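You operate a simulated robot arm through the tools that you are given. There is no shell and no other tool. Be economical: measure what you need, move in short steps, check, and stop when the job is done.

Carry out the task below with a simulated robot arm. There is one attempt and no reset: what you move stays moved.

TASK
Swap the yellow roll on the tape peg for the orange one.
Fine: the yellow roll goes on the work board; swing the blue handle back over the peg.

It is judged by the outcome, as a careful person would: the job done as asked, and still so three seconds after it is handed in. It fails if anything else is knocked over, pushed out of place, dropped, spilled or broken.

THE ROBOT
A 6-joint arm with a two-finger parallel gripper, fixed in place. Base frame: the origin is at the foot of the arm, x ahead of it, y to its left, z up. Lengths are in mm, angles in degrees, forces in N, time in s.
With the tool pointing down near the work surface it reaches from about 260 to 680 mm from the base axis. Its first joint turns from -66.0 to 66.0 degrees. Payload 2.9 kg.
Tool frame: the origin (TCP) lies between the finger pads and is the grasp point; the fingertips stand 30 mm ahead of it; z points along the fingers, y is the line along which they close. The gripper opens to 110 mm. The fingers are 20 mm wide and 10 mm thick; the gripper's body (48 by 112 mm) begins 55 mm behind the TCP.
Orientation is that of the tool frame in the base frame, as a unit quaternion [x, y, z, w]. With the fingers straight down and closing along the base's y, the tool's x points along the base's -x, its y along +y and its z along -z.

THE INTERFACE
- The arm moves only by the tool move_arm. Its argument "series" is one flat list of numbers, 7 for each row, row after row: the finger opening in mm, from 0 to 110, then the shift along the tool's x, y, z in units of 300 mm (1.0 is 300 mm), then the turn, a rotation vector about the tool's x, y, z in units of 60 degrees (1.0 is 60 degrees). In form: [gripper, x, y, z, wx, wy, wz, gripper, x, y, z, wx, wy, wz, ...]. A call has 1 to 8 rows; each row is the pose to reach, as a shift and turn from the pose commanded when the call began, along the tool's axes at that moment. A call with a number of a shift or a turn outside -1 to 1 is refused whole. A row lasts 0.2 s, in which the tool goes at most 50 mm and 8.6 degrees; a call with a longer step from one row to the next is refused whole, and so is a gripper value outside its range. A pose out of reach is approached as far as the arm can. The call stops where the force on the tool passes 70 N (or 10 N more than at its start, if that is more) or the arm is blocked; 0.2 s more then pass. The fingers move at their own pace (about 108 mm/s each) and stop on an object; they squeeze with about 28 N. The grip force told is the motor's: it shows also when the fingers shut on nothing. Time passes only in rows, and 0.2 s behind the last, so rows that repeat a pose let the fingers close. It gives the time, the measured TCP pose, the force on the tool (base axes), the opening and the grip force at its end, in the units of the frame above (readings bear some noise).
- Cameras (640 x 400 px; columns grow to the right, rows downward): "scene" is fixed at [77.6, 445.8, 1391.1]; the picture's right is [-0.65, -0.76, 0.00], its down [-0.36, 0.31, -0.88] and it looks along [0.67, -0.57, -0.47] (base axes); focal length 350 px, centre (320, 200). "wrist" rides on the gripper at [-36, 0, -57] in the tool frame; the picture's right is [0.00, -1.00, 0.00], its down [0.97, 0.00, -0.24] and it looks along [0.24, 0.00, 0.97] (tool axes); focal length 218 px, centre (320, 200).
- capture(camera): a new picture of that camera. No time passes.
- pixel_to_xyz(camera, pixels): for up to 12 pixels [column, row] of the newest picture of that camera ("zoom" is the newest enlarged one), the place [x, y, z] in the base frame of the surface seen there, good to about 2 mm, but the place of the scene camera against the robot may be out by one fixed shift of up to 18 mm in any direction. No time passes.
- inspect(camera, box): a new picture of the part [left, top, right, bottom] of that camera's present view, enlarged. No time passes.
- finish_job(): hands the job in; it is judged then, once.

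Work in short steps. Measure before you move; look again where a grasp or a placing could have gone wrong, and mend it. You have 80 turns and 34 pictures in all, the two below and enlarged ones among them. Open the gripper and draw the arm clear of the work before you hand the job in, unless the task says otherwise; then end with one line.

The tools are called after "Emit:" as name(argument=value, ...) on one line, values as JSON. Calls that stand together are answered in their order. move_arm: Moves the arm, as the interface text tells. Its arguments: {"type":"object","properties":{"series":{"type":"array","items":{"type":"number"}}},"required":["series"]} The other tools are called the same way: capture (camera) takes a picture; pixel_to_xyz (camera, pixels) gives the place of the surface under pixels of a picture; inspect (camera, box) takes an enlarged picture of a part of a camera's view; finish_job () hands the job in.

At the start:

```text
time_s: 0.0
ee_pos: [388.0, 1.6, 1254.2]
ee_rot: [0.0, 1.0, 0.0, 0.0]
ft_force: [0.4, -0.1, -0.4]
opening: 109.7
grip_force: 0.1
```

scene: 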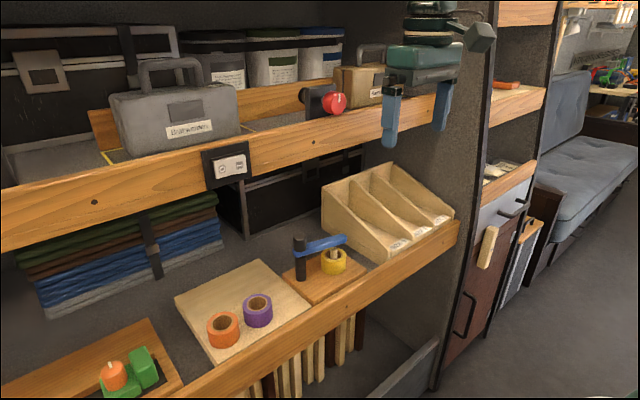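
wrist: 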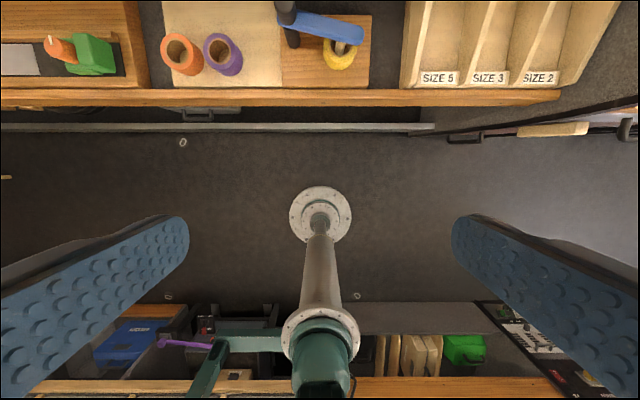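

I start by zooming in on the peg fixture and the rolls in both cameras.

Emit:
inspect(camera="scene", box=[170, 210, 410, 360])

Emit:
inspect(camera="wrist", box=[140, 0, 400, 110])

```text
2.67 times, centred on (290, 285) of scene
```

zoom: 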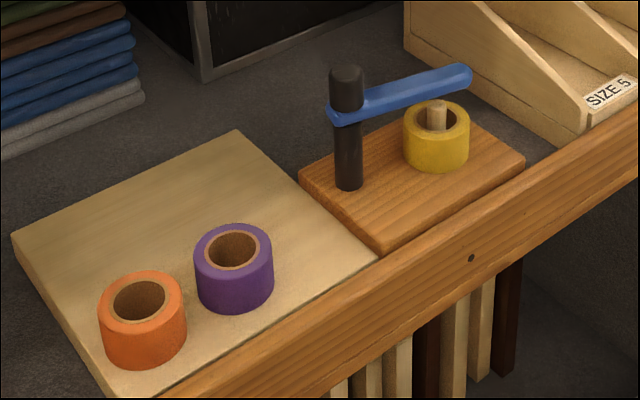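

```text
2.46 times, centred on (270, 55) of wrist
```

zoom: 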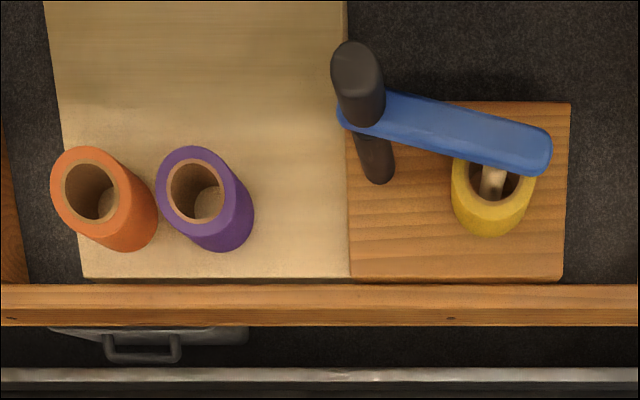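

Measuring key points in the wrist zoom (roll rims, handle, post, board edges) and the same in the scene picture to find its shift.

Emit:
pixel_to_xyz(camera="zoom", pixels=[[80, 152], [105, 242], [57, 190], [117, 205], [192, 150], [235, 203], [355, 60], [365, 112], [530, 150], [490, 202], [455, 210], [527, 200]])

Emit:
pixel_to_xyz(camera="zoom", pixels=[[460, 120], [493, 180], [380, 182], [300, 30], [300, 260], [560, 270], [560, 110], [300, 300], [400, 120], [545, 140], [520, 170], [105, 205]])

Emit:
pixel_to_xyz(camera="scene", pixels=[[299, 238], [343, 238], [333, 253], [334, 272], [322, 258], [345, 257], [222, 314], [208, 325], [238, 325], [257, 297], [246, 306], [271, 306]])

```text
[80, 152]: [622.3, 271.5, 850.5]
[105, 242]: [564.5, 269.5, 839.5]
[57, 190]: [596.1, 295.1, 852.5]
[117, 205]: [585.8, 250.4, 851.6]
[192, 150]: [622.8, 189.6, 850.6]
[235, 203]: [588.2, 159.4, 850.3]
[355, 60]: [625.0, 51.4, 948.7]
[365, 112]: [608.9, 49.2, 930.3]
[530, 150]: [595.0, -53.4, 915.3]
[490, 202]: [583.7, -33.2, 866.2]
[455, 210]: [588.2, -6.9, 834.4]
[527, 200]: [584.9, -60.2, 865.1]
```

```text
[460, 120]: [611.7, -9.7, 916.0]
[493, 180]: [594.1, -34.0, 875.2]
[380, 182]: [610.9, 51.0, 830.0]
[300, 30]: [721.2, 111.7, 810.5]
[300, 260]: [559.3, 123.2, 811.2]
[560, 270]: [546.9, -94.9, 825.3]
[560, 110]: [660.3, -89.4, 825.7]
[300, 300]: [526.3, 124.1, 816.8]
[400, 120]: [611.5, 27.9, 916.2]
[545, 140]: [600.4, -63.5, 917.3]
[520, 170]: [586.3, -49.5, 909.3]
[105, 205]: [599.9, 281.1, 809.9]
```

```text
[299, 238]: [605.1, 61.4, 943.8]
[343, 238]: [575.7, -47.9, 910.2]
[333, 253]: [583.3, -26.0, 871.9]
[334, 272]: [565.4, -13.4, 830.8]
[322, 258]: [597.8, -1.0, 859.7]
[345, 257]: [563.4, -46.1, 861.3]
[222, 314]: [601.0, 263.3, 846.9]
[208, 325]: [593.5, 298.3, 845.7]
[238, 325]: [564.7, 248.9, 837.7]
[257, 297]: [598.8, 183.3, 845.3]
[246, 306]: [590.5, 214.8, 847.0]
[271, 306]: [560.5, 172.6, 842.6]
```

Next I check how the upper shelf limits the room above the work, and the rest of the surroundings.

Emit:
pixel_to_xyz(camera="scene", pixels=[[100, 205], [100, 165], [300, 150], [430, 110], [230, 170], [390, 140], [330, 103], [440, 60], [150, 240], [370, 200], [400, 240], [130, 375]])

Emit:
pixel_to_xyz(camera="wrist", pixels=[[180, 97], [400, 97], [403, 80], [440, 80], [450, 20], [281, 60], [370, 60], [165, 80], [165, 10], [92, 50], [146, 50], [60, 45]])

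```text
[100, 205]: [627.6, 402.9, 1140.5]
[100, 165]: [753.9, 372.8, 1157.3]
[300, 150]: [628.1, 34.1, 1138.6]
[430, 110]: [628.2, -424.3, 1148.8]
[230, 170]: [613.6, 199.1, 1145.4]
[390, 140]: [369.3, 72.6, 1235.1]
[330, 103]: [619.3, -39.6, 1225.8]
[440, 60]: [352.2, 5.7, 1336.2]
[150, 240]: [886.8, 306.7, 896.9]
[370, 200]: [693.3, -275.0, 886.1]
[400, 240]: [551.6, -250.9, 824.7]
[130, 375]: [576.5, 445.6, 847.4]
```

```text
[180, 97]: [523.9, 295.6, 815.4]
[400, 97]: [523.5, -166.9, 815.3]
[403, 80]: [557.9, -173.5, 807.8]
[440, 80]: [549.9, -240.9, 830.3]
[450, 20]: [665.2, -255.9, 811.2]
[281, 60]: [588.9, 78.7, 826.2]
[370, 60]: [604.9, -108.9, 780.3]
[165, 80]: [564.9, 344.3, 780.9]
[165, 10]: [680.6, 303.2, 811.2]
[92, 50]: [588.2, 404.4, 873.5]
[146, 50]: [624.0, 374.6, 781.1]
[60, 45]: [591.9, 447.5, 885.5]
```

The upper shelf front is at about x 640, z 1110–1170, so I stay low in front of it. I drop first, then go forward for a closer wrist view.

Emit:
move_arm(series=[110, 0, 0, 0.16, 0, 0, 0, 110, 0, 0, 0.32, 0, 0, 0, 110, 0, 0, 0.48, 0, 0, 0, 110, 0, 0, 0.6, 0, 0, 0, 110, -0.14, 0, 0.65, 0, 0, 0, 110, -0.28, 0, 0.68, 0, 0, 0, 110, -0.4, 0, 0.68, 0, 0, 0, 110, -0.5, 0, 0.68, 0, 0, 0])

Emit:
capture(camera="wrist")

Emit:
capture(camera="scene")

```text
time_s: 1.8
ee_pos: [538.3, -0.8, 1051.1]
ee_rot: [0.0, 1.0, 0.0, 0.0]
ft_force: [-0.1, 0.3, -0.5]
opening: 110.2
grip_force: 0.0
```

```text
29 pictures are left
```

wrist: 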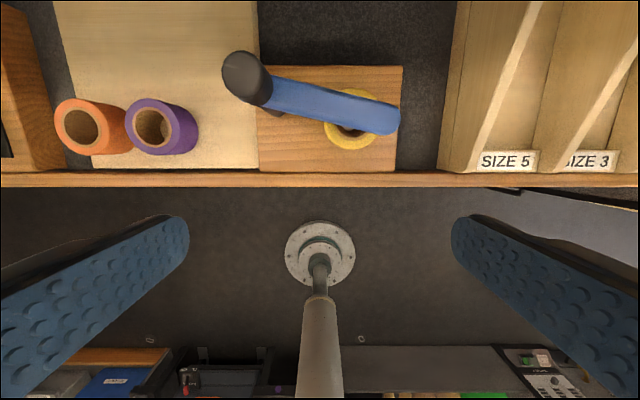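

```text
28 pictures are left
```

scene: 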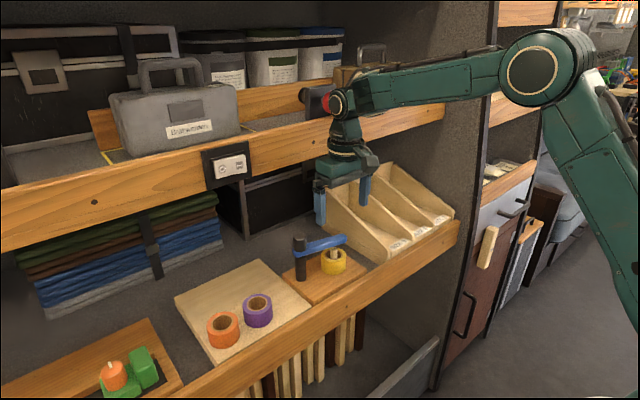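

The wrist joint is visible at (338,102); I measure the wrist/arm extents relative to the TCP and shelf front, and handle/roll points from the new view.

Emit:
pixel_to_xyz(camera="scene", pixels=[[338, 102], [331, 102], [345, 92], [340, 140], [338, 160], [362, 195], [319, 200], [355, 170], [300, 150], [300, 170], [300, 133], [327, 103]])

Emit:
pixel_to_xyz(camera="wrist", pixels=[[350, 90], [343, 148], [325, 130], [376, 128], [280, 80], [283, 110], [390, 105], [385, 130], [330, 92], [320, 118], [243, 70], [262, 85]])

Emit:
inspect(camera="wrist", box=[210, 40, 410, 180])

```text
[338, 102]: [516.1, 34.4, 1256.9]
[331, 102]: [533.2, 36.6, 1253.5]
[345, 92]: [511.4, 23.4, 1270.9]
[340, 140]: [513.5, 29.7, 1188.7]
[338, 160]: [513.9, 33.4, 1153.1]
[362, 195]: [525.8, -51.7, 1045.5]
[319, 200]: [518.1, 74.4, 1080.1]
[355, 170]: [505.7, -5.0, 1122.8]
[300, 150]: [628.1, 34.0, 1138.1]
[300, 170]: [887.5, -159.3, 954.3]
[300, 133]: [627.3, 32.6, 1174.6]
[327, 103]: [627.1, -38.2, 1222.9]
```

```text
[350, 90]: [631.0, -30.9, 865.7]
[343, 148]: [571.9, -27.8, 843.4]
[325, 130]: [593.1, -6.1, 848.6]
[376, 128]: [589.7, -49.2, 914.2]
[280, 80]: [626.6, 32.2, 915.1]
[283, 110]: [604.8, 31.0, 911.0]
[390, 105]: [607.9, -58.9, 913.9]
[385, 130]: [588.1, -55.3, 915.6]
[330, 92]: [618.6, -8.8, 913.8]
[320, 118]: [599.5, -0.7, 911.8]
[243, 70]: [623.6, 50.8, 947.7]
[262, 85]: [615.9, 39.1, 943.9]
```

```text
2.86 times, centred on (310, 110) of wrist
```

zoom: 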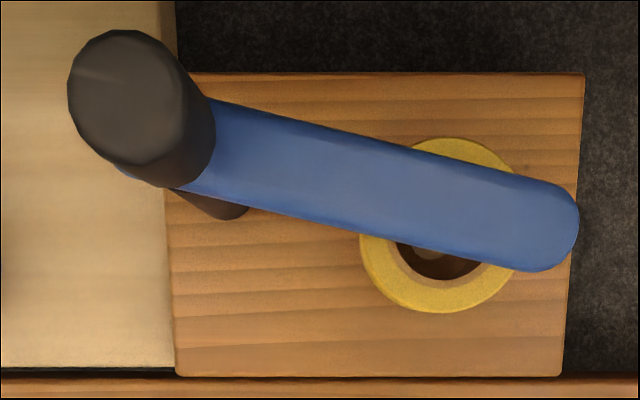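

The post is at about (620, 51), with its top at z 948. The handle runs at z ~915 toward (598, -57), and the yellow roll and peg are near (600, -33). I'll close the gripper, tilt it 20° so the wrist stays back from the upper shelf, and place the fingers above the far side of the handle so I can push it toward me.

Emit:
move_arm(series=[0, 0, 0, 0, 0, -0.1111, 0, 0, 0, 0, 0, 0, -0.2222, 0, 0, 0, 0, 0, 0, -0.3333, 0, 0, -0.08, -0.037, 0.063, 0, -0.3333, 0, 0, -0.16, -0.074, 0.127, 0, -0.3333, 0, 0, -0.24, -0.11, 0.19, 0, -0.3333, 0, 0, -0.32, -0.147, 0.253, 0, -0.3333, 0])

Emit:
capture(camera="wrist")

Emit:
capture(camera="scene")

```text
time_s: 3.4
ee_pos: [633.5, -42.2, 976.7]
ee_rot: [0.0, 0.985, 0.0, 0.174]
ft_force: [-0.5, 0.7, 0.6]
opening: 0.2
grip_force: 27.9
```

```text
26 pictures are left
```

wrist: 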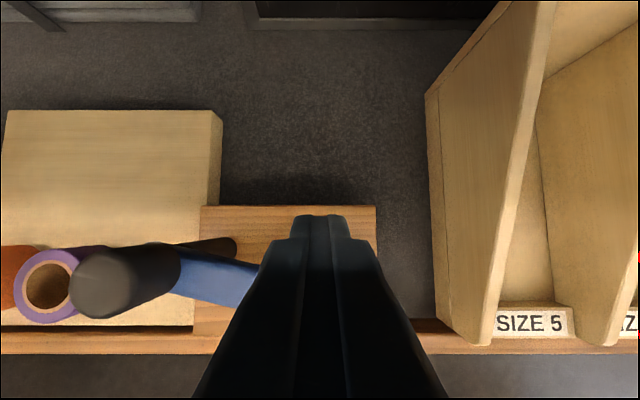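

```text
25 pictures are left
```

scene: 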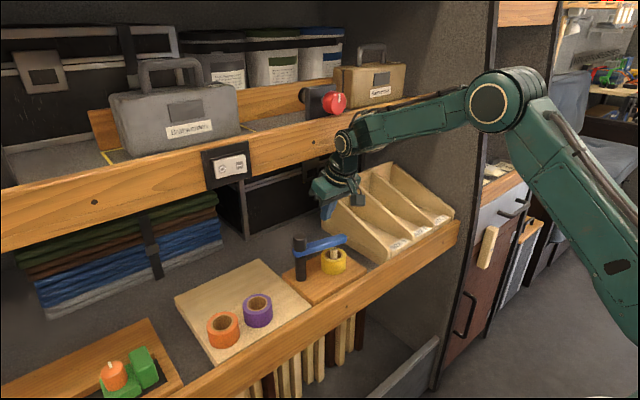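

The fingers are clear behind the handle, so I go straight down to TCP z ≈ 923. The tips should be at about 892, above the roll and peg.

Emit:
move_arm(series=[0, 0.024, 0, 0.085, 0, 0, 0, 0, 0.048, 0, 0.171, 0, 0, 0, 0, 0.048, 0, 0.171, 0, 0, 0])

Emit:
inspect(camera="scene", box=[250, 160, 410, 310])

```text
time_s: 4.2
ee_pos: [637.8, -41.6, 921.9]
ee_rot: [0.0, 0.985, 0.0, 0.174]
ft_force: [-0.7, 0.3, -1.0]
opening: 0.0
grip_force: 28.0
```

```text
2.67 times, centred on (330, 235) of scene
```

zoom: 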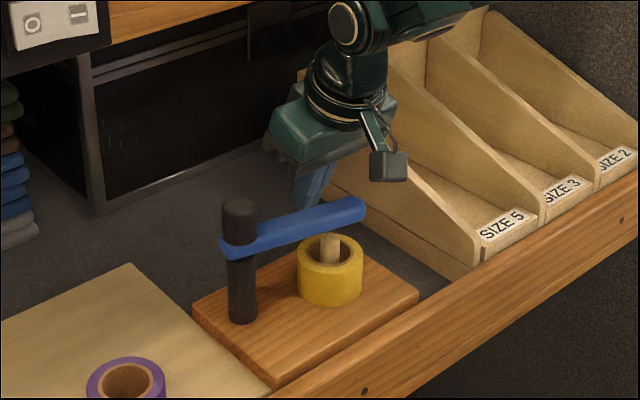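

The fingers are behind the handle. I'll test with a short push of ~34 mm toward -x and read the force.

Emit:
move_arm(series=[0, 0.035, 0, -0.013, 0, 0, 0, 0, 0.07, 0, -0.026, 0, 0, 0, 0, 0.107, 0, -0.039, 0, 0, 0])

Emit:
inspect(camera="scene", box=[250, 160, 410, 310])

```text
time_s: 5.0
ee_pos: [619.4, -43.3, 928.3]
ee_rot: [0.0, 0.981, -0.001, 0.193]
ft_force: [16.9, -3.9, -2.6]
opening: 0.0
grip_force: 28.4
stopped in row 3: the force on the tool passed its limit (the readings are from after the stop); the commanded pose is now the measured one
```

```text
2.67 times, centred on (330, 235) of scene
```

zoom: 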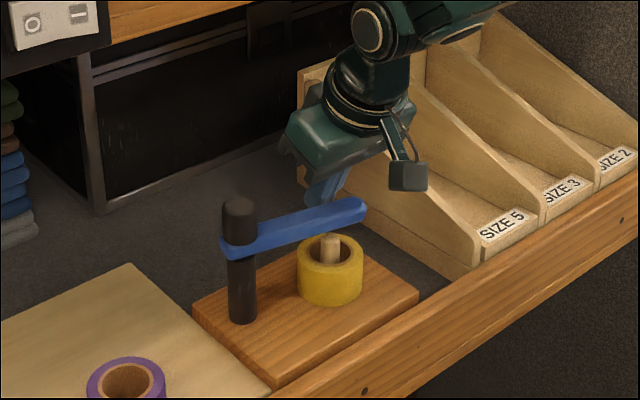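

The handle did not move: there is a stop on that side at 70 N, so it must swing toward the back (+x). I back off, lift over the handle and come to its front side.

Emit:
move_arm(series=[0, -0.0247, 0, 0.01, 0, 0, 0, 0, -0.0626, 0, -0.0825, 0, 0, 0, 0, -0.1005, 0, -0.175, 0, 0, 0, 0, -0.011, 0.0733, -0.2116, 0, 0, 0, 0, 0.0785, 0.1433, -0.248, 0, -0.0457, 0, 0, 0.0785, 0.1433, -0.248, 0, -0.0457, 0])

Emit:
inspect(camera="scene", box=[250, 160, 410, 310])

```text
time_s: 6.4
ee_pos: [564.9, 2.2, 986.6]
ee_rot: [0.0, 0.977, -0.002, 0.213]
ft_force: [0.0, 0.2, 0.0]
opening: 0.0
grip_force: 27.8
```

```text
2.67 times, centred on (330, 235) of scene
```

zoom: 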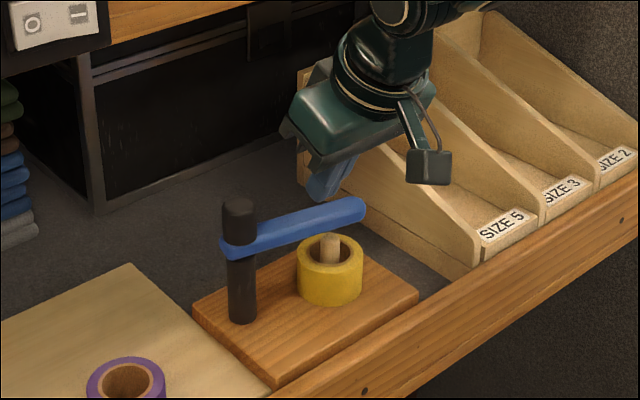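

Now at (565, 2, 987), in front of the handle. I descend and push gently toward +x as a test.

Emit:
move_arm(series=[0, 0.0437, 0, 0.0955, 0, 0, 0, 0, 0.0874, 0, 0.191, 0, 0, 0, 0, 0.052, 0, 0.207, 0, 0, 0, 0, 0.0166, 0, 0.2234, 0, 0, 0, 0, -0.0187, 0, 0.2397, 0, 0, 0])

Emit:
inspect(camera="scene", box=[250, 160, 410, 310])

```text
time_s: 7.6
ee_pos: [602.1, 1.5, 923.6]
ee_rot: [0.0, 0.977, 0.0, 0.213]
ft_force: [-1.3, -0.8, -0.3]
opening: 0.1
grip_force: 28.4
```

```text
2.67 times, centred on (330, 235) of scene
```

zoom: 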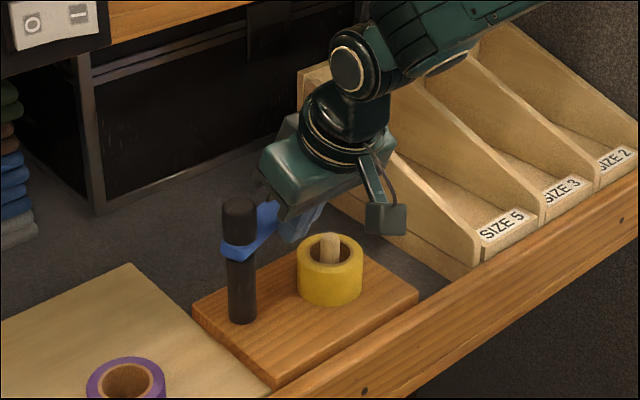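

The handle swings easily this way (about 1 N). I carry on along the arc around the post.

Emit:
move_arm(series=[0, -0.0576, -0.0133, 0.0263, 0, 0, 0, 0, -0.1091, 0, 0.05, 0, 0, 0, 0, -0.1545, 0.0333, 0.0707, 0, 0, 0, 0, -0.1848, 0.0733, 0.0846, 0, 0, 0, 0, -0.197, 0.1, 0.0901, 0, 0, 0])

Emit:
inspect(camera="scene", box=[210, 140, 410, 310])

```text
time_s: 8.8
ee_pos: [666.7, 27.6, 922.5]
ee_rot: [0.003, 0.978, -0.002, 0.211]
ft_force: [-7.9, -10.2, 3.9]
opening: 0.0
grip_force: 27.9
```

```text
2.35 times, centred on (310, 225) of scene
```

zoom: 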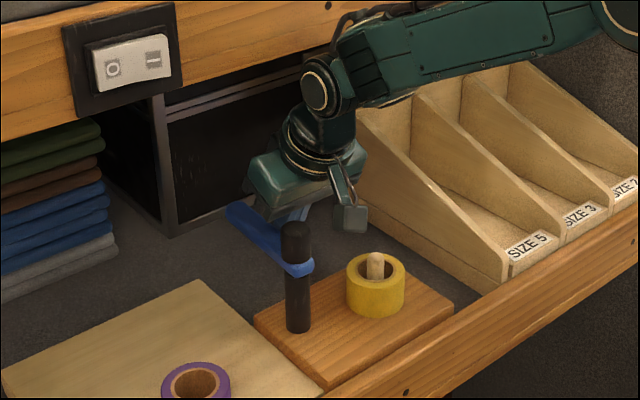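

The handle has reached its rear end stop, pointing toward the back. I back off, lift, and move above the yellow roll with the fingers open and tilted about 15°.

Emit:
move_arm(series=[0, 0, -0.083, 0, 0, 0, 0, 0, -0.011, -0.133, -0.105, 0, 0, 0, 0, 0.039, -0.2, -0.237, 0, 0, 0, 80, 0.097, -0.2, -0.319, 0, 0.0783, 0, 80, 0.097, -0.2, -0.319, 0, 0.1567, 0, 80, 0.097, -0.2, -0.319, 0, 0.1567, 0])

Emit:
capture(camera="wrist")

```text
time_s: 10.2
ee_pos: [602.0, -29.9, 999.2]
ee_rot: [-0.001, 0.991, 0.0, 0.131]
ft_force: [0.5, -0.5, 0.1]
opening: 80.1
grip_force: 0.2
```

```text
19 pictures are left
```

wrist: 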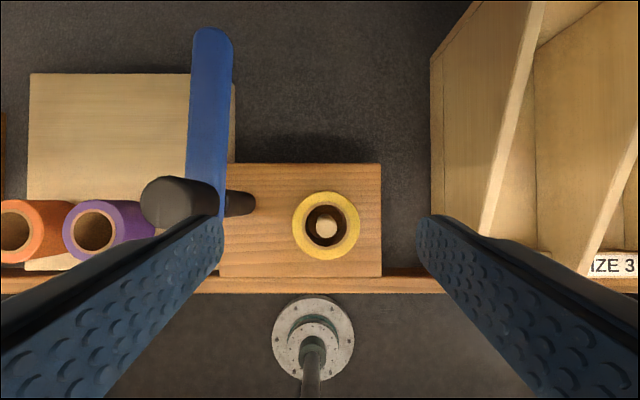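

Clear view: the handle stands back, and the yellow roll sits at (326,225) with its peg. I measure it and the other rolls.

Emit:
pixel_to_xyz(camera="wrist", pixels=[[326, 196], [297, 226], [355, 224], [327, 254], [326, 226], [316, 226], [335, 226], [327, 221], [209, 40], [195, 150], [221, 150], [290, 240]])

Emit:
pixel_to_xyz(camera="wrist", pixels=[[68, 232], [120, 232], [93, 205], [93, 256], [5, 240], [40, 240], [15, 203], [17, 258], [35, 90], [228, 90], [35, 265], [250, 150]])

```text
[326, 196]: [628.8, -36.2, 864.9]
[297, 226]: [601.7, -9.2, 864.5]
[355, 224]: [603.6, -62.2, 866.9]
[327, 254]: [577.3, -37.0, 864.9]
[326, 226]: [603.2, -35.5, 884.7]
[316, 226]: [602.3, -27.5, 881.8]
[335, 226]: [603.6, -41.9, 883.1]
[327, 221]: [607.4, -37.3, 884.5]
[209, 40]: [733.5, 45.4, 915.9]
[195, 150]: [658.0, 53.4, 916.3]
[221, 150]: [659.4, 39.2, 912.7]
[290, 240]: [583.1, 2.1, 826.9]
```

```text
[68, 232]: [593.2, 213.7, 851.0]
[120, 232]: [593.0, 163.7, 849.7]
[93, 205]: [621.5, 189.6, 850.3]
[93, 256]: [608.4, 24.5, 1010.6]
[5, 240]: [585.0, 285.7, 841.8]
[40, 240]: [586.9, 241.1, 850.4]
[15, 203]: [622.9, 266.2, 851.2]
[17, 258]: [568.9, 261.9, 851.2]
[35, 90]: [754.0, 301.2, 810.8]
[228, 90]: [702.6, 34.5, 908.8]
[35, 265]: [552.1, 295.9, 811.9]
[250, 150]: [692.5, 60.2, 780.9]
```

Yellow roll: centre (603, -36), z 825–865, Ø54; peg top is at 884. I descend to TCP (599, -36, 862) and close on it.

Emit:
move_arm(series=[80, 0.032, -0.02, 0.11, 0, 0, 0, 80, 0.064, -0.02, 0.22, 0, 0, 0, 80, 0.096, -0.02, 0.33, 0, 0, 0, 80, 0.1284, -0.02, 0.4384, 0, 0, 0, 80, 0.1284, -0.02, 0.4384, 0, 0, 0, 48, 0.1284, -0.02, 0.4384, 0, 0, 0, 48, 0.1284, -0.02, 0.4384, 0, 0, 0])

Emit:
inspect(camera="scene", box=[210, 140, 410, 310])

```text
time_s: 11.8
ee_pos: [597.7, -36.0, 859.8]
ee_rot: [0.0, 0.991, -0.001, 0.132]
ft_force: [0.0, -0.4, 0.7]
opening: 61.0
grip_force: 27.4
```

```text
2.35 times, centred on (310, 225) of scene
```

zoom: 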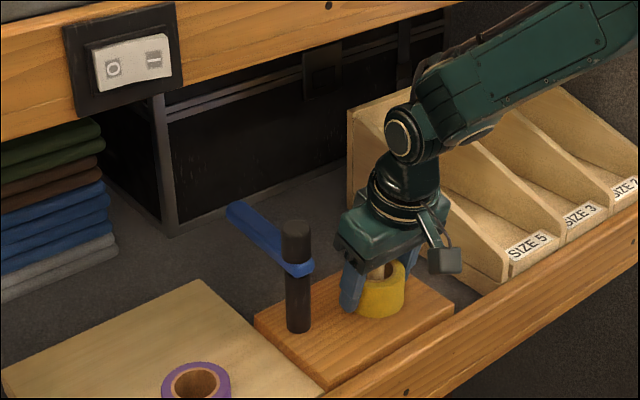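

Grip is firm (opening 61, 27 N). I lift off the peg, retreat in front of the post, and swing left toward the free part of the work board behind the purple roll.

Emit:
move_arm(series=[48, -0.0349, 0, -0.1287, 0, 0, 0, 48, -0.068, 0, -0.251, 0, 0, 0, 48, 0.0446, 0, -0.2815, 0, 0, 0, 48, 0.1525, 0.033, -0.3039, 0, 0, 0, 48, 0.1677, 0.1667, -0.2734, 0, 0, 0, 48, 0.1773, 0.3167, -0.238, 0, 0, 0, 48, 0.1512, 0.45, -0.2068, 0, 0, 0, 48, 0.0886, 0.5533, -0.1829, 0, 0, 0])

Emit:
capture(camera="scene")

Emit:
capture(camera="wrist")

```text
time_s: 13.6
ee_pos: [560.0, 128.8, 905.8]
ee_rot: [0.0, 0.991, -0.001, 0.132]
ft_force: [-0.7, -0.7, -0.9]
opening: 61.0
grip_force: 28.1
```

```text
17 pictures are left
```

scene: 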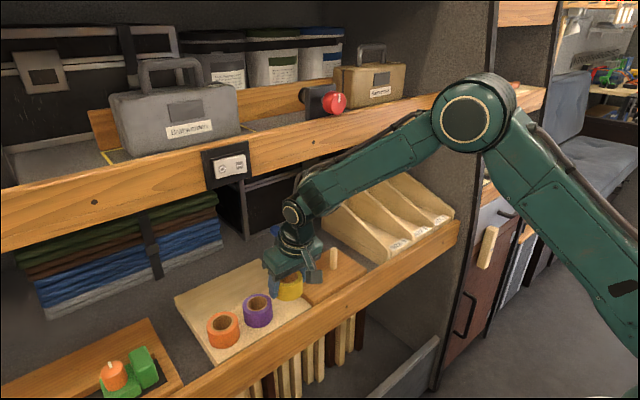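

```text
16 pictures are left
```

wrist: 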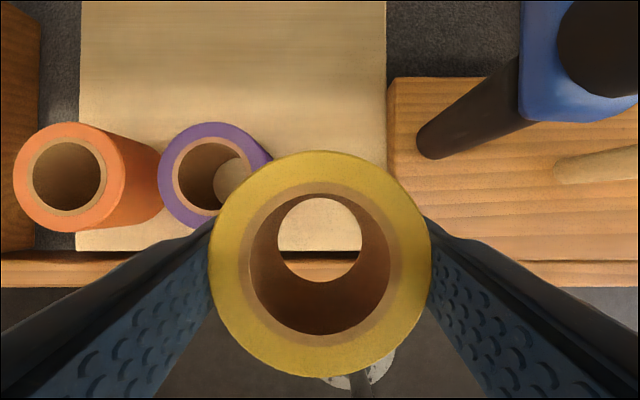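

The roll hangs upright in the grip and its path is clear of the post. I go forward to x 645, then lower it to just above the board.

Emit:
move_arm(series=[48, -0.0965, 0, 0.0262, 0, 0, 0, 48, -0.193, 0.0033, 0.0523, 0, 0, 0, 48, -0.2735, 0.0067, 0.0741, 0, 0, 0, 48, -0.2473, 0.0067, 0.1707, 0, 0, 0, 48, -0.2298, 0.0067, 0.235, 0, 0, 0, 48, -0.2225, 0.0067, 0.2624, 0, 0, 0, 48, -0.2225, 0.0067, 0.2624, 0, 0, 0])

Emit:
inspect(camera="scene", box=[170, 180, 370, 350])

```text
time_s: 15.2
ee_pos: [643.7, 131.2, 850.1]
ee_rot: [0.0, 0.991, -0.001, 0.132]
ft_force: [0.7, -0.2, -0.1]
opening: 61.2
grip_force: 27.9
```

```text
2.35 times, centred on (270, 265) of scene
```

zoom: 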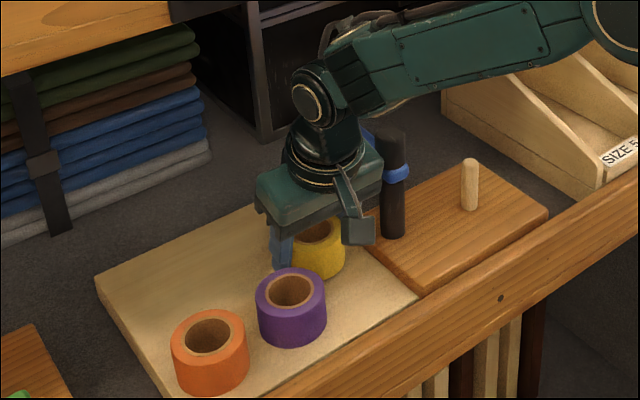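

The roll is about 4 mm above the board. I lower it the rest of the way, open, and read the force before retreating.

Emit:
move_arm(series=[48, 0.0022, 0, 0.008, 0, 0, 0, 48, 0.0044, 0, 0.016, 0, 0, 0, 48, 0.0044, 0, 0.016, 0, 0, 0, 78, 0.0044, 0, 0.016, 0, 0, 0, 78, 0.0044, 0, 0.016, 0, 0, 0])

```text
time_s: 16.4
ee_pos: [643.5, 131.8, 843.6]
ee_rot: [0.0, 0.991, -0.001, 0.132]
ft_force: [-0.6, 0.3, -0.1]
opening: 77.8
grip_force: 0.1
```

Released. I raise straight up, then move over to the orange roll for a top view.

Emit:
move_arm(series=[78, -0.0305, 0, -0.1126, 0, 0, 0, 78, -0.0567, 0, -0.2091, 0, 0, 0, 78, 0.0676, 0.033, -0.2601, 0, 0, 0, 78, 0.1233, 0.15, -0.3097, 0, 0, 0, 78, 0.1145, 0.3, -0.3419, 0, 0, 0, 78, 0.0844, 0.4333, -0.351, 0, 0, 0, 78, 0.0844, 0.4333, -0.351, 0, 0, 0])

Emit:
capture(camera="wrist")

```text
time_s: 18.0
ee_pos: [589.8, 264.0, 936.8]
ee_rot: [0.0, 0.991, -0.001, 0.132]
ft_force: [0.3, -0.7, -0.3]
opening: 77.9
grip_force: 0.1
```

```text
14 pictures are left
```

wrist: 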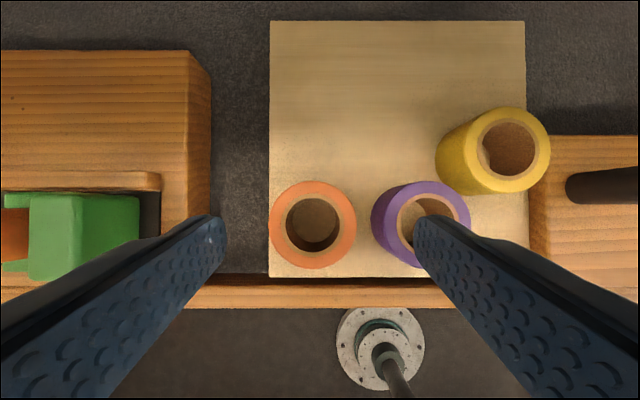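

Yellow stands on the board. I measure the orange and purple rolls.

Emit:
pixel_to_xyz(camera="wrist", pixels=[[313, 184], [313, 266], [272, 225], [354, 225], [372, 215], [377, 230], [400, 186], [400, 260], [215, 230], [190, 180], [440, 150], [300, 273]])

```text
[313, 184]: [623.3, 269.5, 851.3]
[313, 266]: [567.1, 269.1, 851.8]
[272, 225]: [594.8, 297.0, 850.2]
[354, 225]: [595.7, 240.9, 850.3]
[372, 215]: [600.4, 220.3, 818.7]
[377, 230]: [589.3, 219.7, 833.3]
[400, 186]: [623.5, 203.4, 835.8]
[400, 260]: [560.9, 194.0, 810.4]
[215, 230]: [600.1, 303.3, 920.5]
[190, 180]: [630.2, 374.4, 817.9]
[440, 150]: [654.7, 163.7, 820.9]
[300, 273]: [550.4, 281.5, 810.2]
```

Orange: centre (595, 269), with only ~20 mm between it and purple. I yaw the gripper 30° about the vertical so its right finger goes behind that gap, then check.

Emit:
move_arm(series=[78, 0, 0, 0, -0.0328, 0, -0.1207, 78, 0, 0, 0, -0.0655, 0, -0.2413, 78, 0, 0, 0, -0.0983, 0, -0.362, 72, 0.0113, 0.01, 0.066, -0.131, 0, -0.4826, 72, 0.0113, 0.01, 0.066, -0.131, 0, -0.4826])

Emit:
capture(camera="wrist")

```text
time_s: 19.2
ee_pos: [592.6, 265.6, 917.9]
ee_rot: [-0.257, 0.957, 0.033, 0.128]
ft_force: [0.5, 0.1, -0.4]
opening: 72.1
grip_force: 0.0
```

```text
13 pictures are left
```

wrist: 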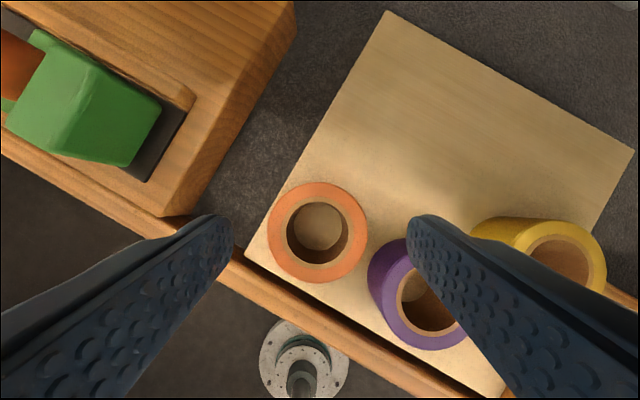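

Fingers straddle the orange roll clear of purple. I descend to z≈846 and close.

Emit:
move_arm(series=[72, 0.021, 0.0055, 0.077, 0, 0, 0, 72, 0.042, 0.0055, 0.154, 0, 0, 0, 72, 0.0627, 0.0055, 0.231, 0, 0, 0, 72, 0.0627, 0.0055, 0.231, 0, 0, 0, 48, 0.0627, 0.0055, 0.231, 0, 0, 0, 48, 0.0627, 0.0055, 0.231, 0, 0, 0])

Emit:
inspect(camera="scene", box=[150, 200, 350, 370])

```text
time_s: 20.6
ee_pos: [592.7, 266.7, 846.0]
ee_rot: [-0.257, 0.957, 0.034, 0.127]
ft_force: [-0.5, 0.1, 0.0]
opening: 61.1
grip_force: 28.0
```

```text
2.35 times, centred on (250, 285) of scene
```

zoom: 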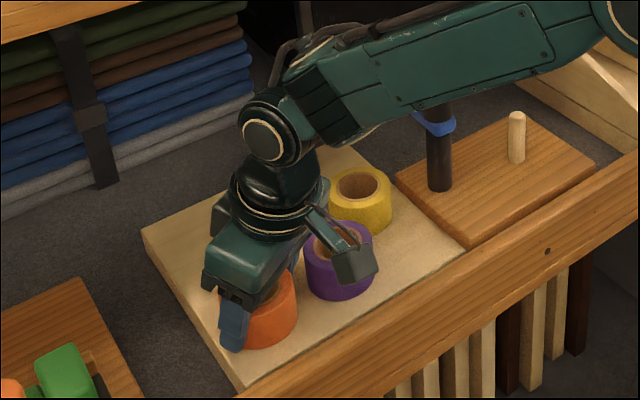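

Orange is gripped at 61 mm with 28 N. I lift it clear, move along the front of the shelf toward the peg, and undo the yaw on the way.

Emit:
move_arm(series=[48, -0.0393, 0, -0.1448, 0, 0, 0, 48, -0.0785, 0, -0.2896, 0, 0, 0, 48, 0.0548, -0.0138, -0.343, 0, 0, 0, 48, 0.1847, -0.07, -0.3851, 0, 0, 0, 48, 0.2738, -0.1898, -0.4093, 0.0328, 0, 0.1207, 48, 0.3517, -0.3163, -0.4303, 0.0655, 0, 0.2413, 48, 0.4273, -0.452, -0.4508, 0.0983, 0, 0.362, 48, 0.4964, -0.5761, -0.4697, 0.131, 0, 0.4826])

```text
time_s: 22.4
ee_pos: [522.1, 26.7, 945.5]
ee_rot: [0.001, 0.991, -0.001, 0.132]
ft_force: [0.6, -0.2, -0.9]
opening: 60.7
grip_force: 28.3
```

Now over to just above the peg, then a wrist look through the roll's hole.

Emit:
move_arm(series=[48, 0, -0.1167, 0, 0, 0, 0, 48, -0.0322, -0.2083, 0.0087, 0, 0, 0, 48, -0.1448, -0.2083, 0.0393, 0, 0, 0, 48, -0.251, -0.2083, 0.068, 0, 0, 0, 48, -0.251, -0.2083, 0.068, 0, 0, 0])

Emit:
capture(camera="wrist")

```text
time_s: 23.6
ee_pos: [598.5, -35.7, 943.6]
ee_rot: [0.0, 0.991, -0.001, 0.132]
ft_force: [0.7, -0.8, -0.4]
opening: 61.3
grip_force: 27.6
```

```text
11 pictures are left
```

wrist: 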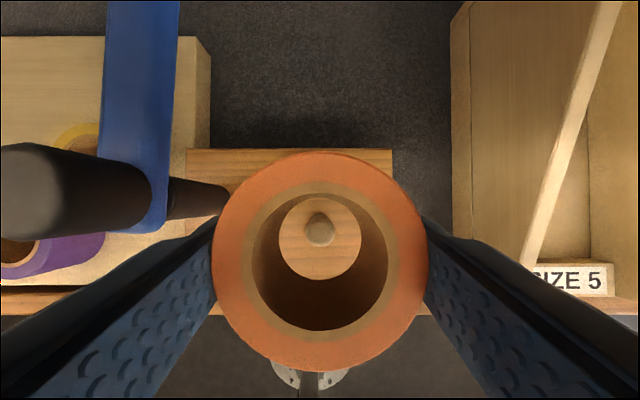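

The peg is visible through the hole at (320,230). I measure rim and peg to centre them.

Emit:
pixel_to_xyz(camera="wrist", pixels=[[320, 156], [320, 366], [217, 260], [424, 260], [320, 190], [320, 325], [255, 250], [386, 250], [320, 228], [320, 240], [309, 230], [332, 230]])

```text
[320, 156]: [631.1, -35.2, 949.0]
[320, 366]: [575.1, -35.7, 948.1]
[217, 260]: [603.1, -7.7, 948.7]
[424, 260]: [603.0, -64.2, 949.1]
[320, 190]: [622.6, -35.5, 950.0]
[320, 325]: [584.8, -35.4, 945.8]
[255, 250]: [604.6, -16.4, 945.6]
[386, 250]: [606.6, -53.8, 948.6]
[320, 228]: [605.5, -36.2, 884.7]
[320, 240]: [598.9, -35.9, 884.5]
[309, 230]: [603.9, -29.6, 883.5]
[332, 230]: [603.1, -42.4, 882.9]
```

The roll is centred (603, -36) over the peg (603, -36), and level. I lower it by 80 mm, then the last bit gently.

Emit:
move_arm(series=[48, 0.0262, 0, 0.0965, 0, 0, 0, 48, 0.0523, 0, 0.193, 0, 0, 0, 48, 0.0698, 0, 0.2574, 0, 0, 0, 48, 0.0715, 0, 0.2638, 0, 0, 0, 48, 0.0725, 0, 0.267, 0, 0, 0, 48, 0.0725, 0, 0.267, 0, 0, 0])

Emit:
inspect(camera="scene", box=[210, 170, 410, 320])

```text
time_s: 25.0
ee_pos: [601.3, -35.3, 862.2]
ee_rot: [-0.001, 0.991, -0.001, 0.134]
ft_force: [-0.4, -1.2, 1.5]
opening: 61.3
grip_force: 28.0
```

```text
2.67 times, centred on (310, 245) of scene
```

zoom: 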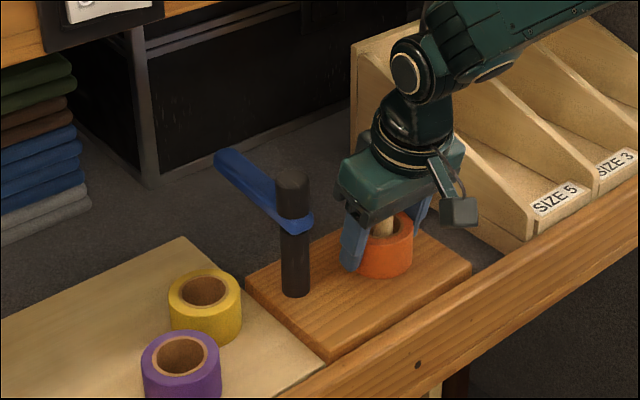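

Nearly seated (bottom about 827). I lower 1–2 mm more, then open.

Emit:
move_arm(series=[48, 0.0015, 0, 0.0052, 0, 0, 0, 48, 0.0015, 0, 0.0052, 0, 0, 0, 78, 0.0015, 0, 0.0052, 0, 0, 0, 78, 0.0015, 0, 0.0052, 0, 0, 0])

```text
time_s: 26.0
ee_pos: [600.0, -34.7, 858.8]
ee_rot: [0.0, 0.991, -0.001, 0.132]
ft_force: [0.4, 0.4, 0.0]
opening: 77.9
grip_force: 0.0
```

Released. I lift straight up, close the fingers, tilt to 25°, and cross over to the far side (+y) of the handle at safe height.

Emit:
move_arm(series=[78, -0.0393, 0, -0.1448, 0, 0, 0, 78, -0.0785, 0, -0.2896, 0, 0, 0, 78, -0.1178, 0, -0.4343, 0, 0, 0, 0, -0.1195, 0, -0.4408, 0, -0.08, 0, 0, -0.1195, 0, -0.4408, 0, -0.1633, 0, 0, -0.2, 0.1167, -0.419, 0, -0.1633, 0, 0, -0.2805, 0.24, -0.3971, 0, -0.1633, 0, 0, -0.3577, 0.36, -0.3761, 0, -0.1633, 0])

Emit:
capture(camera="wrist")

Emit:
inspect(camera="scene", box=[210, 130, 410, 320])

```text
time_s: 27.8
ee_pos: [658.2, 52.0, 994.6]
ee_rot: [0.014, 0.979, -0.006, 0.202]
ft_force: [-81.2, -10.8, 13.6]
opening: 0.0
grip_force: 27.7
stopped in row 8: the force on the tool passed its limit (the readings are from after the stop); the commanded pose is now the measured one
```

```text
9 pictures are left
```

wrist: 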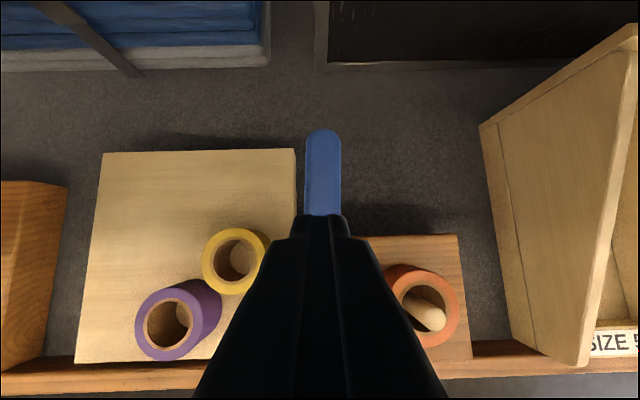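

```text
2.11 times, centred on (310, 225) of scene
```

zoom: 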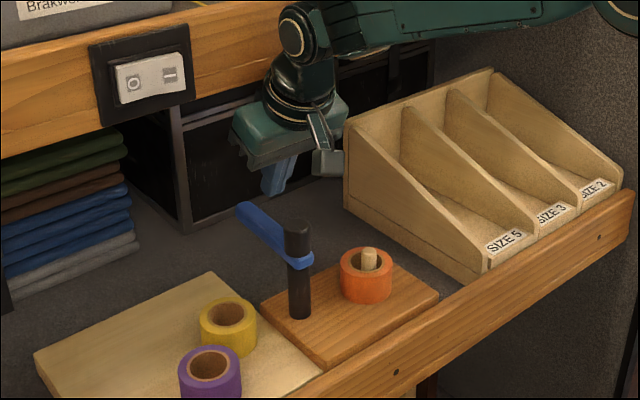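

The wrist link touched the fixed shelf beam (-81 N in x) because the arm was too high and too upright there. I back off at once, tilt to about 35° so the wrist stays further back, and come forward again lower.

Emit:
move_arm(series=[0, 0.0459, 0, -0.0198, 0, 0, 0, 0, 0.0918, 0, -0.0396, 0, 0, 0, 0, 0.0918, 0, -0.0396, 0, -0.1, 0, 0, 0.0918, 0, -0.0396, 0, -0.2, 0, 0, 0.0411, 0.04, 0.0113, 0, -0.2, 0, 0, -0.0283, 0.083, 0.0775, 0, -0.2, 0, 0, -0.0283, 0.083, 0.0775, 0, -0.2, 0])

Emit:
capture(camera="scene")

```text
time_s: 29.4
ee_pos: [679.6, 77.9, 975.0]
ee_rot: [0.012, 0.952, -0.008, 0.306]
ft_force: [0.0, 0.0, 0.5]
opening: 0.2
grip_force: 28.1
```

```text
7 pictures are left
```

scene: 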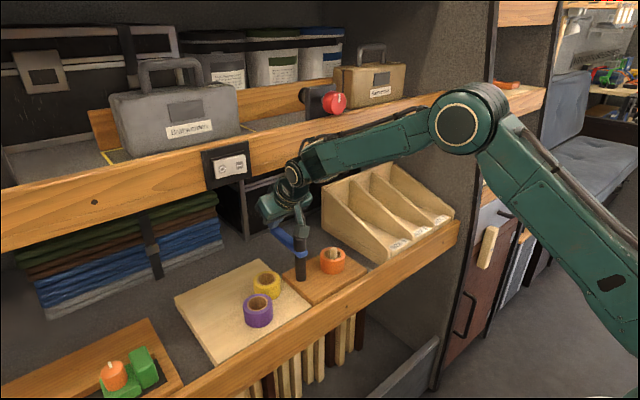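

All three rolls are standing where they should be and the tool is beyond the handle, clear of everything. I descend on the +y side and start pushing the handle back along its arc.

Emit:
move_arm(series=[0, 0.0574, 0, 0.0573, 0, 0, 0, 0, 0.1148, 0, 0.1146, 0, 0, 0, 0, 0.1067, -0.0433, 0.1204, 0, 0, 0, 0, 0.0985, -0.09, 0.1262, 0, 0, 0, 0, 0.1094, -0.17, 0.1185, 0, 0, 0, 0, 0.1419, -0.24, 0.0952, 0, 0, 0])

Emit:
inspect(camera="scene", box=[210, 130, 410, 320])

```text
time_s: 30.8
ee_pos: [661.0, 4.5, 926.1]
ee_rot: [0.011, 0.952, -0.008, 0.305]
ft_force: [1.3, 0.4, 0.2]
opening: 0.0
grip_force: 28.2
```

```text
2.11 times, centred on (310, 225) of scene
```

zoom: 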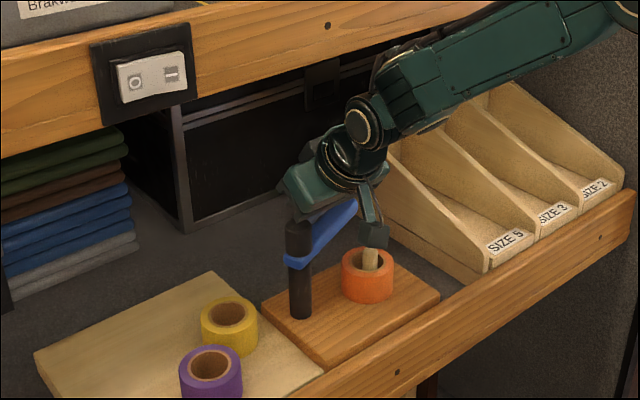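

It follows well. I continue the arc toward its original position with smaller steps at the end.

Emit:
move_arm(series=[0, 0.0488, -0.047, -0.0349, 0, 0, 0, 0, 0.0949, -0.07, -0.0679, 0, 0, 0, 0, 0.1111, -0.075, -0.0795, 0, 0, 0, 0, 0.122, -0.077, -0.0873, 0, 0, 0])

Emit:
inspect(camera="scene", box=[210, 130, 410, 320])

```text
time_s: 31.8
ee_pos: [620.3, -17.1, 931.2]
ee_rot: [0.012, 0.949, -0.008, 0.314]
ft_force: [30.4, -2.1, 7.5]
opening: 0.0
grip_force: 27.9
```

```text
2.11 times, centred on (310, 225) of scene
```

zoom: 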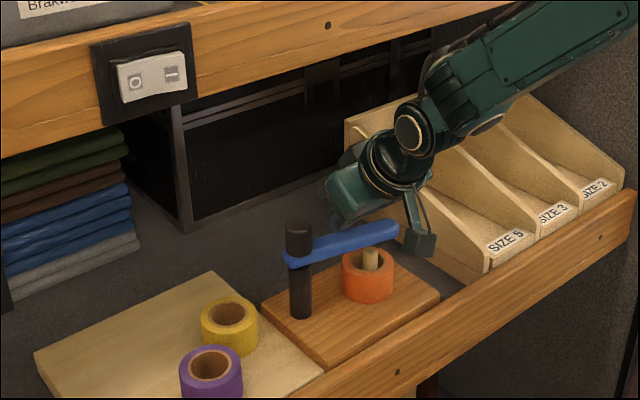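

The handle is back against its stop over the peg (30 N contact). I back off, lift clear, and retreat.

Emit:
move_arm(series=[0, -0.0407, 0, 0.0291, 0, 0, 0, 0, -0.1086, 0, -0.0658, 0, 0, 0, 0, -0.159, 0, -0.1936, 0, 0, 0, 0, -0.0565, 0, -0.308, 0, 0, 0, 50, 0.046, 0, -0.4224, 0, 0, 0, 80, 0.1583, 0, -0.5232, 0, 0, 0, 110, 0.2473, 0, -0.628, 0, 0, 0, 110, 0.2473, 0, -0.628, 0, 0, 0])

Emit:
capture(camera="scene")

Emit:
capture(camera="wrist")

```text
time_s: 33.6
ee_pos: [443.4, -13.7, 1036.7]
ee_rot: [0.011, 0.952, -0.007, 0.305]
ft_force: [-0.3, 0.1, -0.1]
opening: 110.2
grip_force: 0.0
```

```text
4 pictures are left
```

scene: 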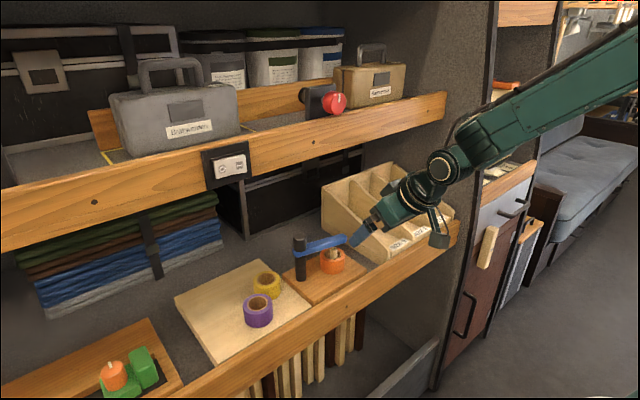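

```text
3 pictures are left
```

wrist: 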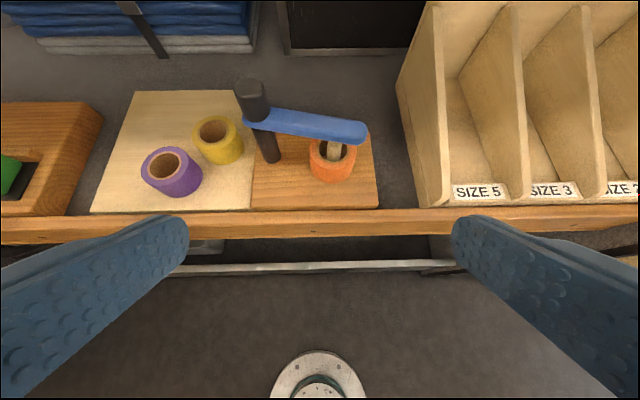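

The last pictures show orange on the peg, the handle over it, yellow upright on the board, purple untouched, and the arm clear with the gripper open. I hand in.

Emit:
finish_job()

```text
The job is handed in.
```

The orange roll is on the tape peg with the blue handle swung back over it, and the yellow roll is standing on the work board. While I was crossing over the handle, the wrist bumped the fixed shelf beam once, but nothing was moved or knocked over.
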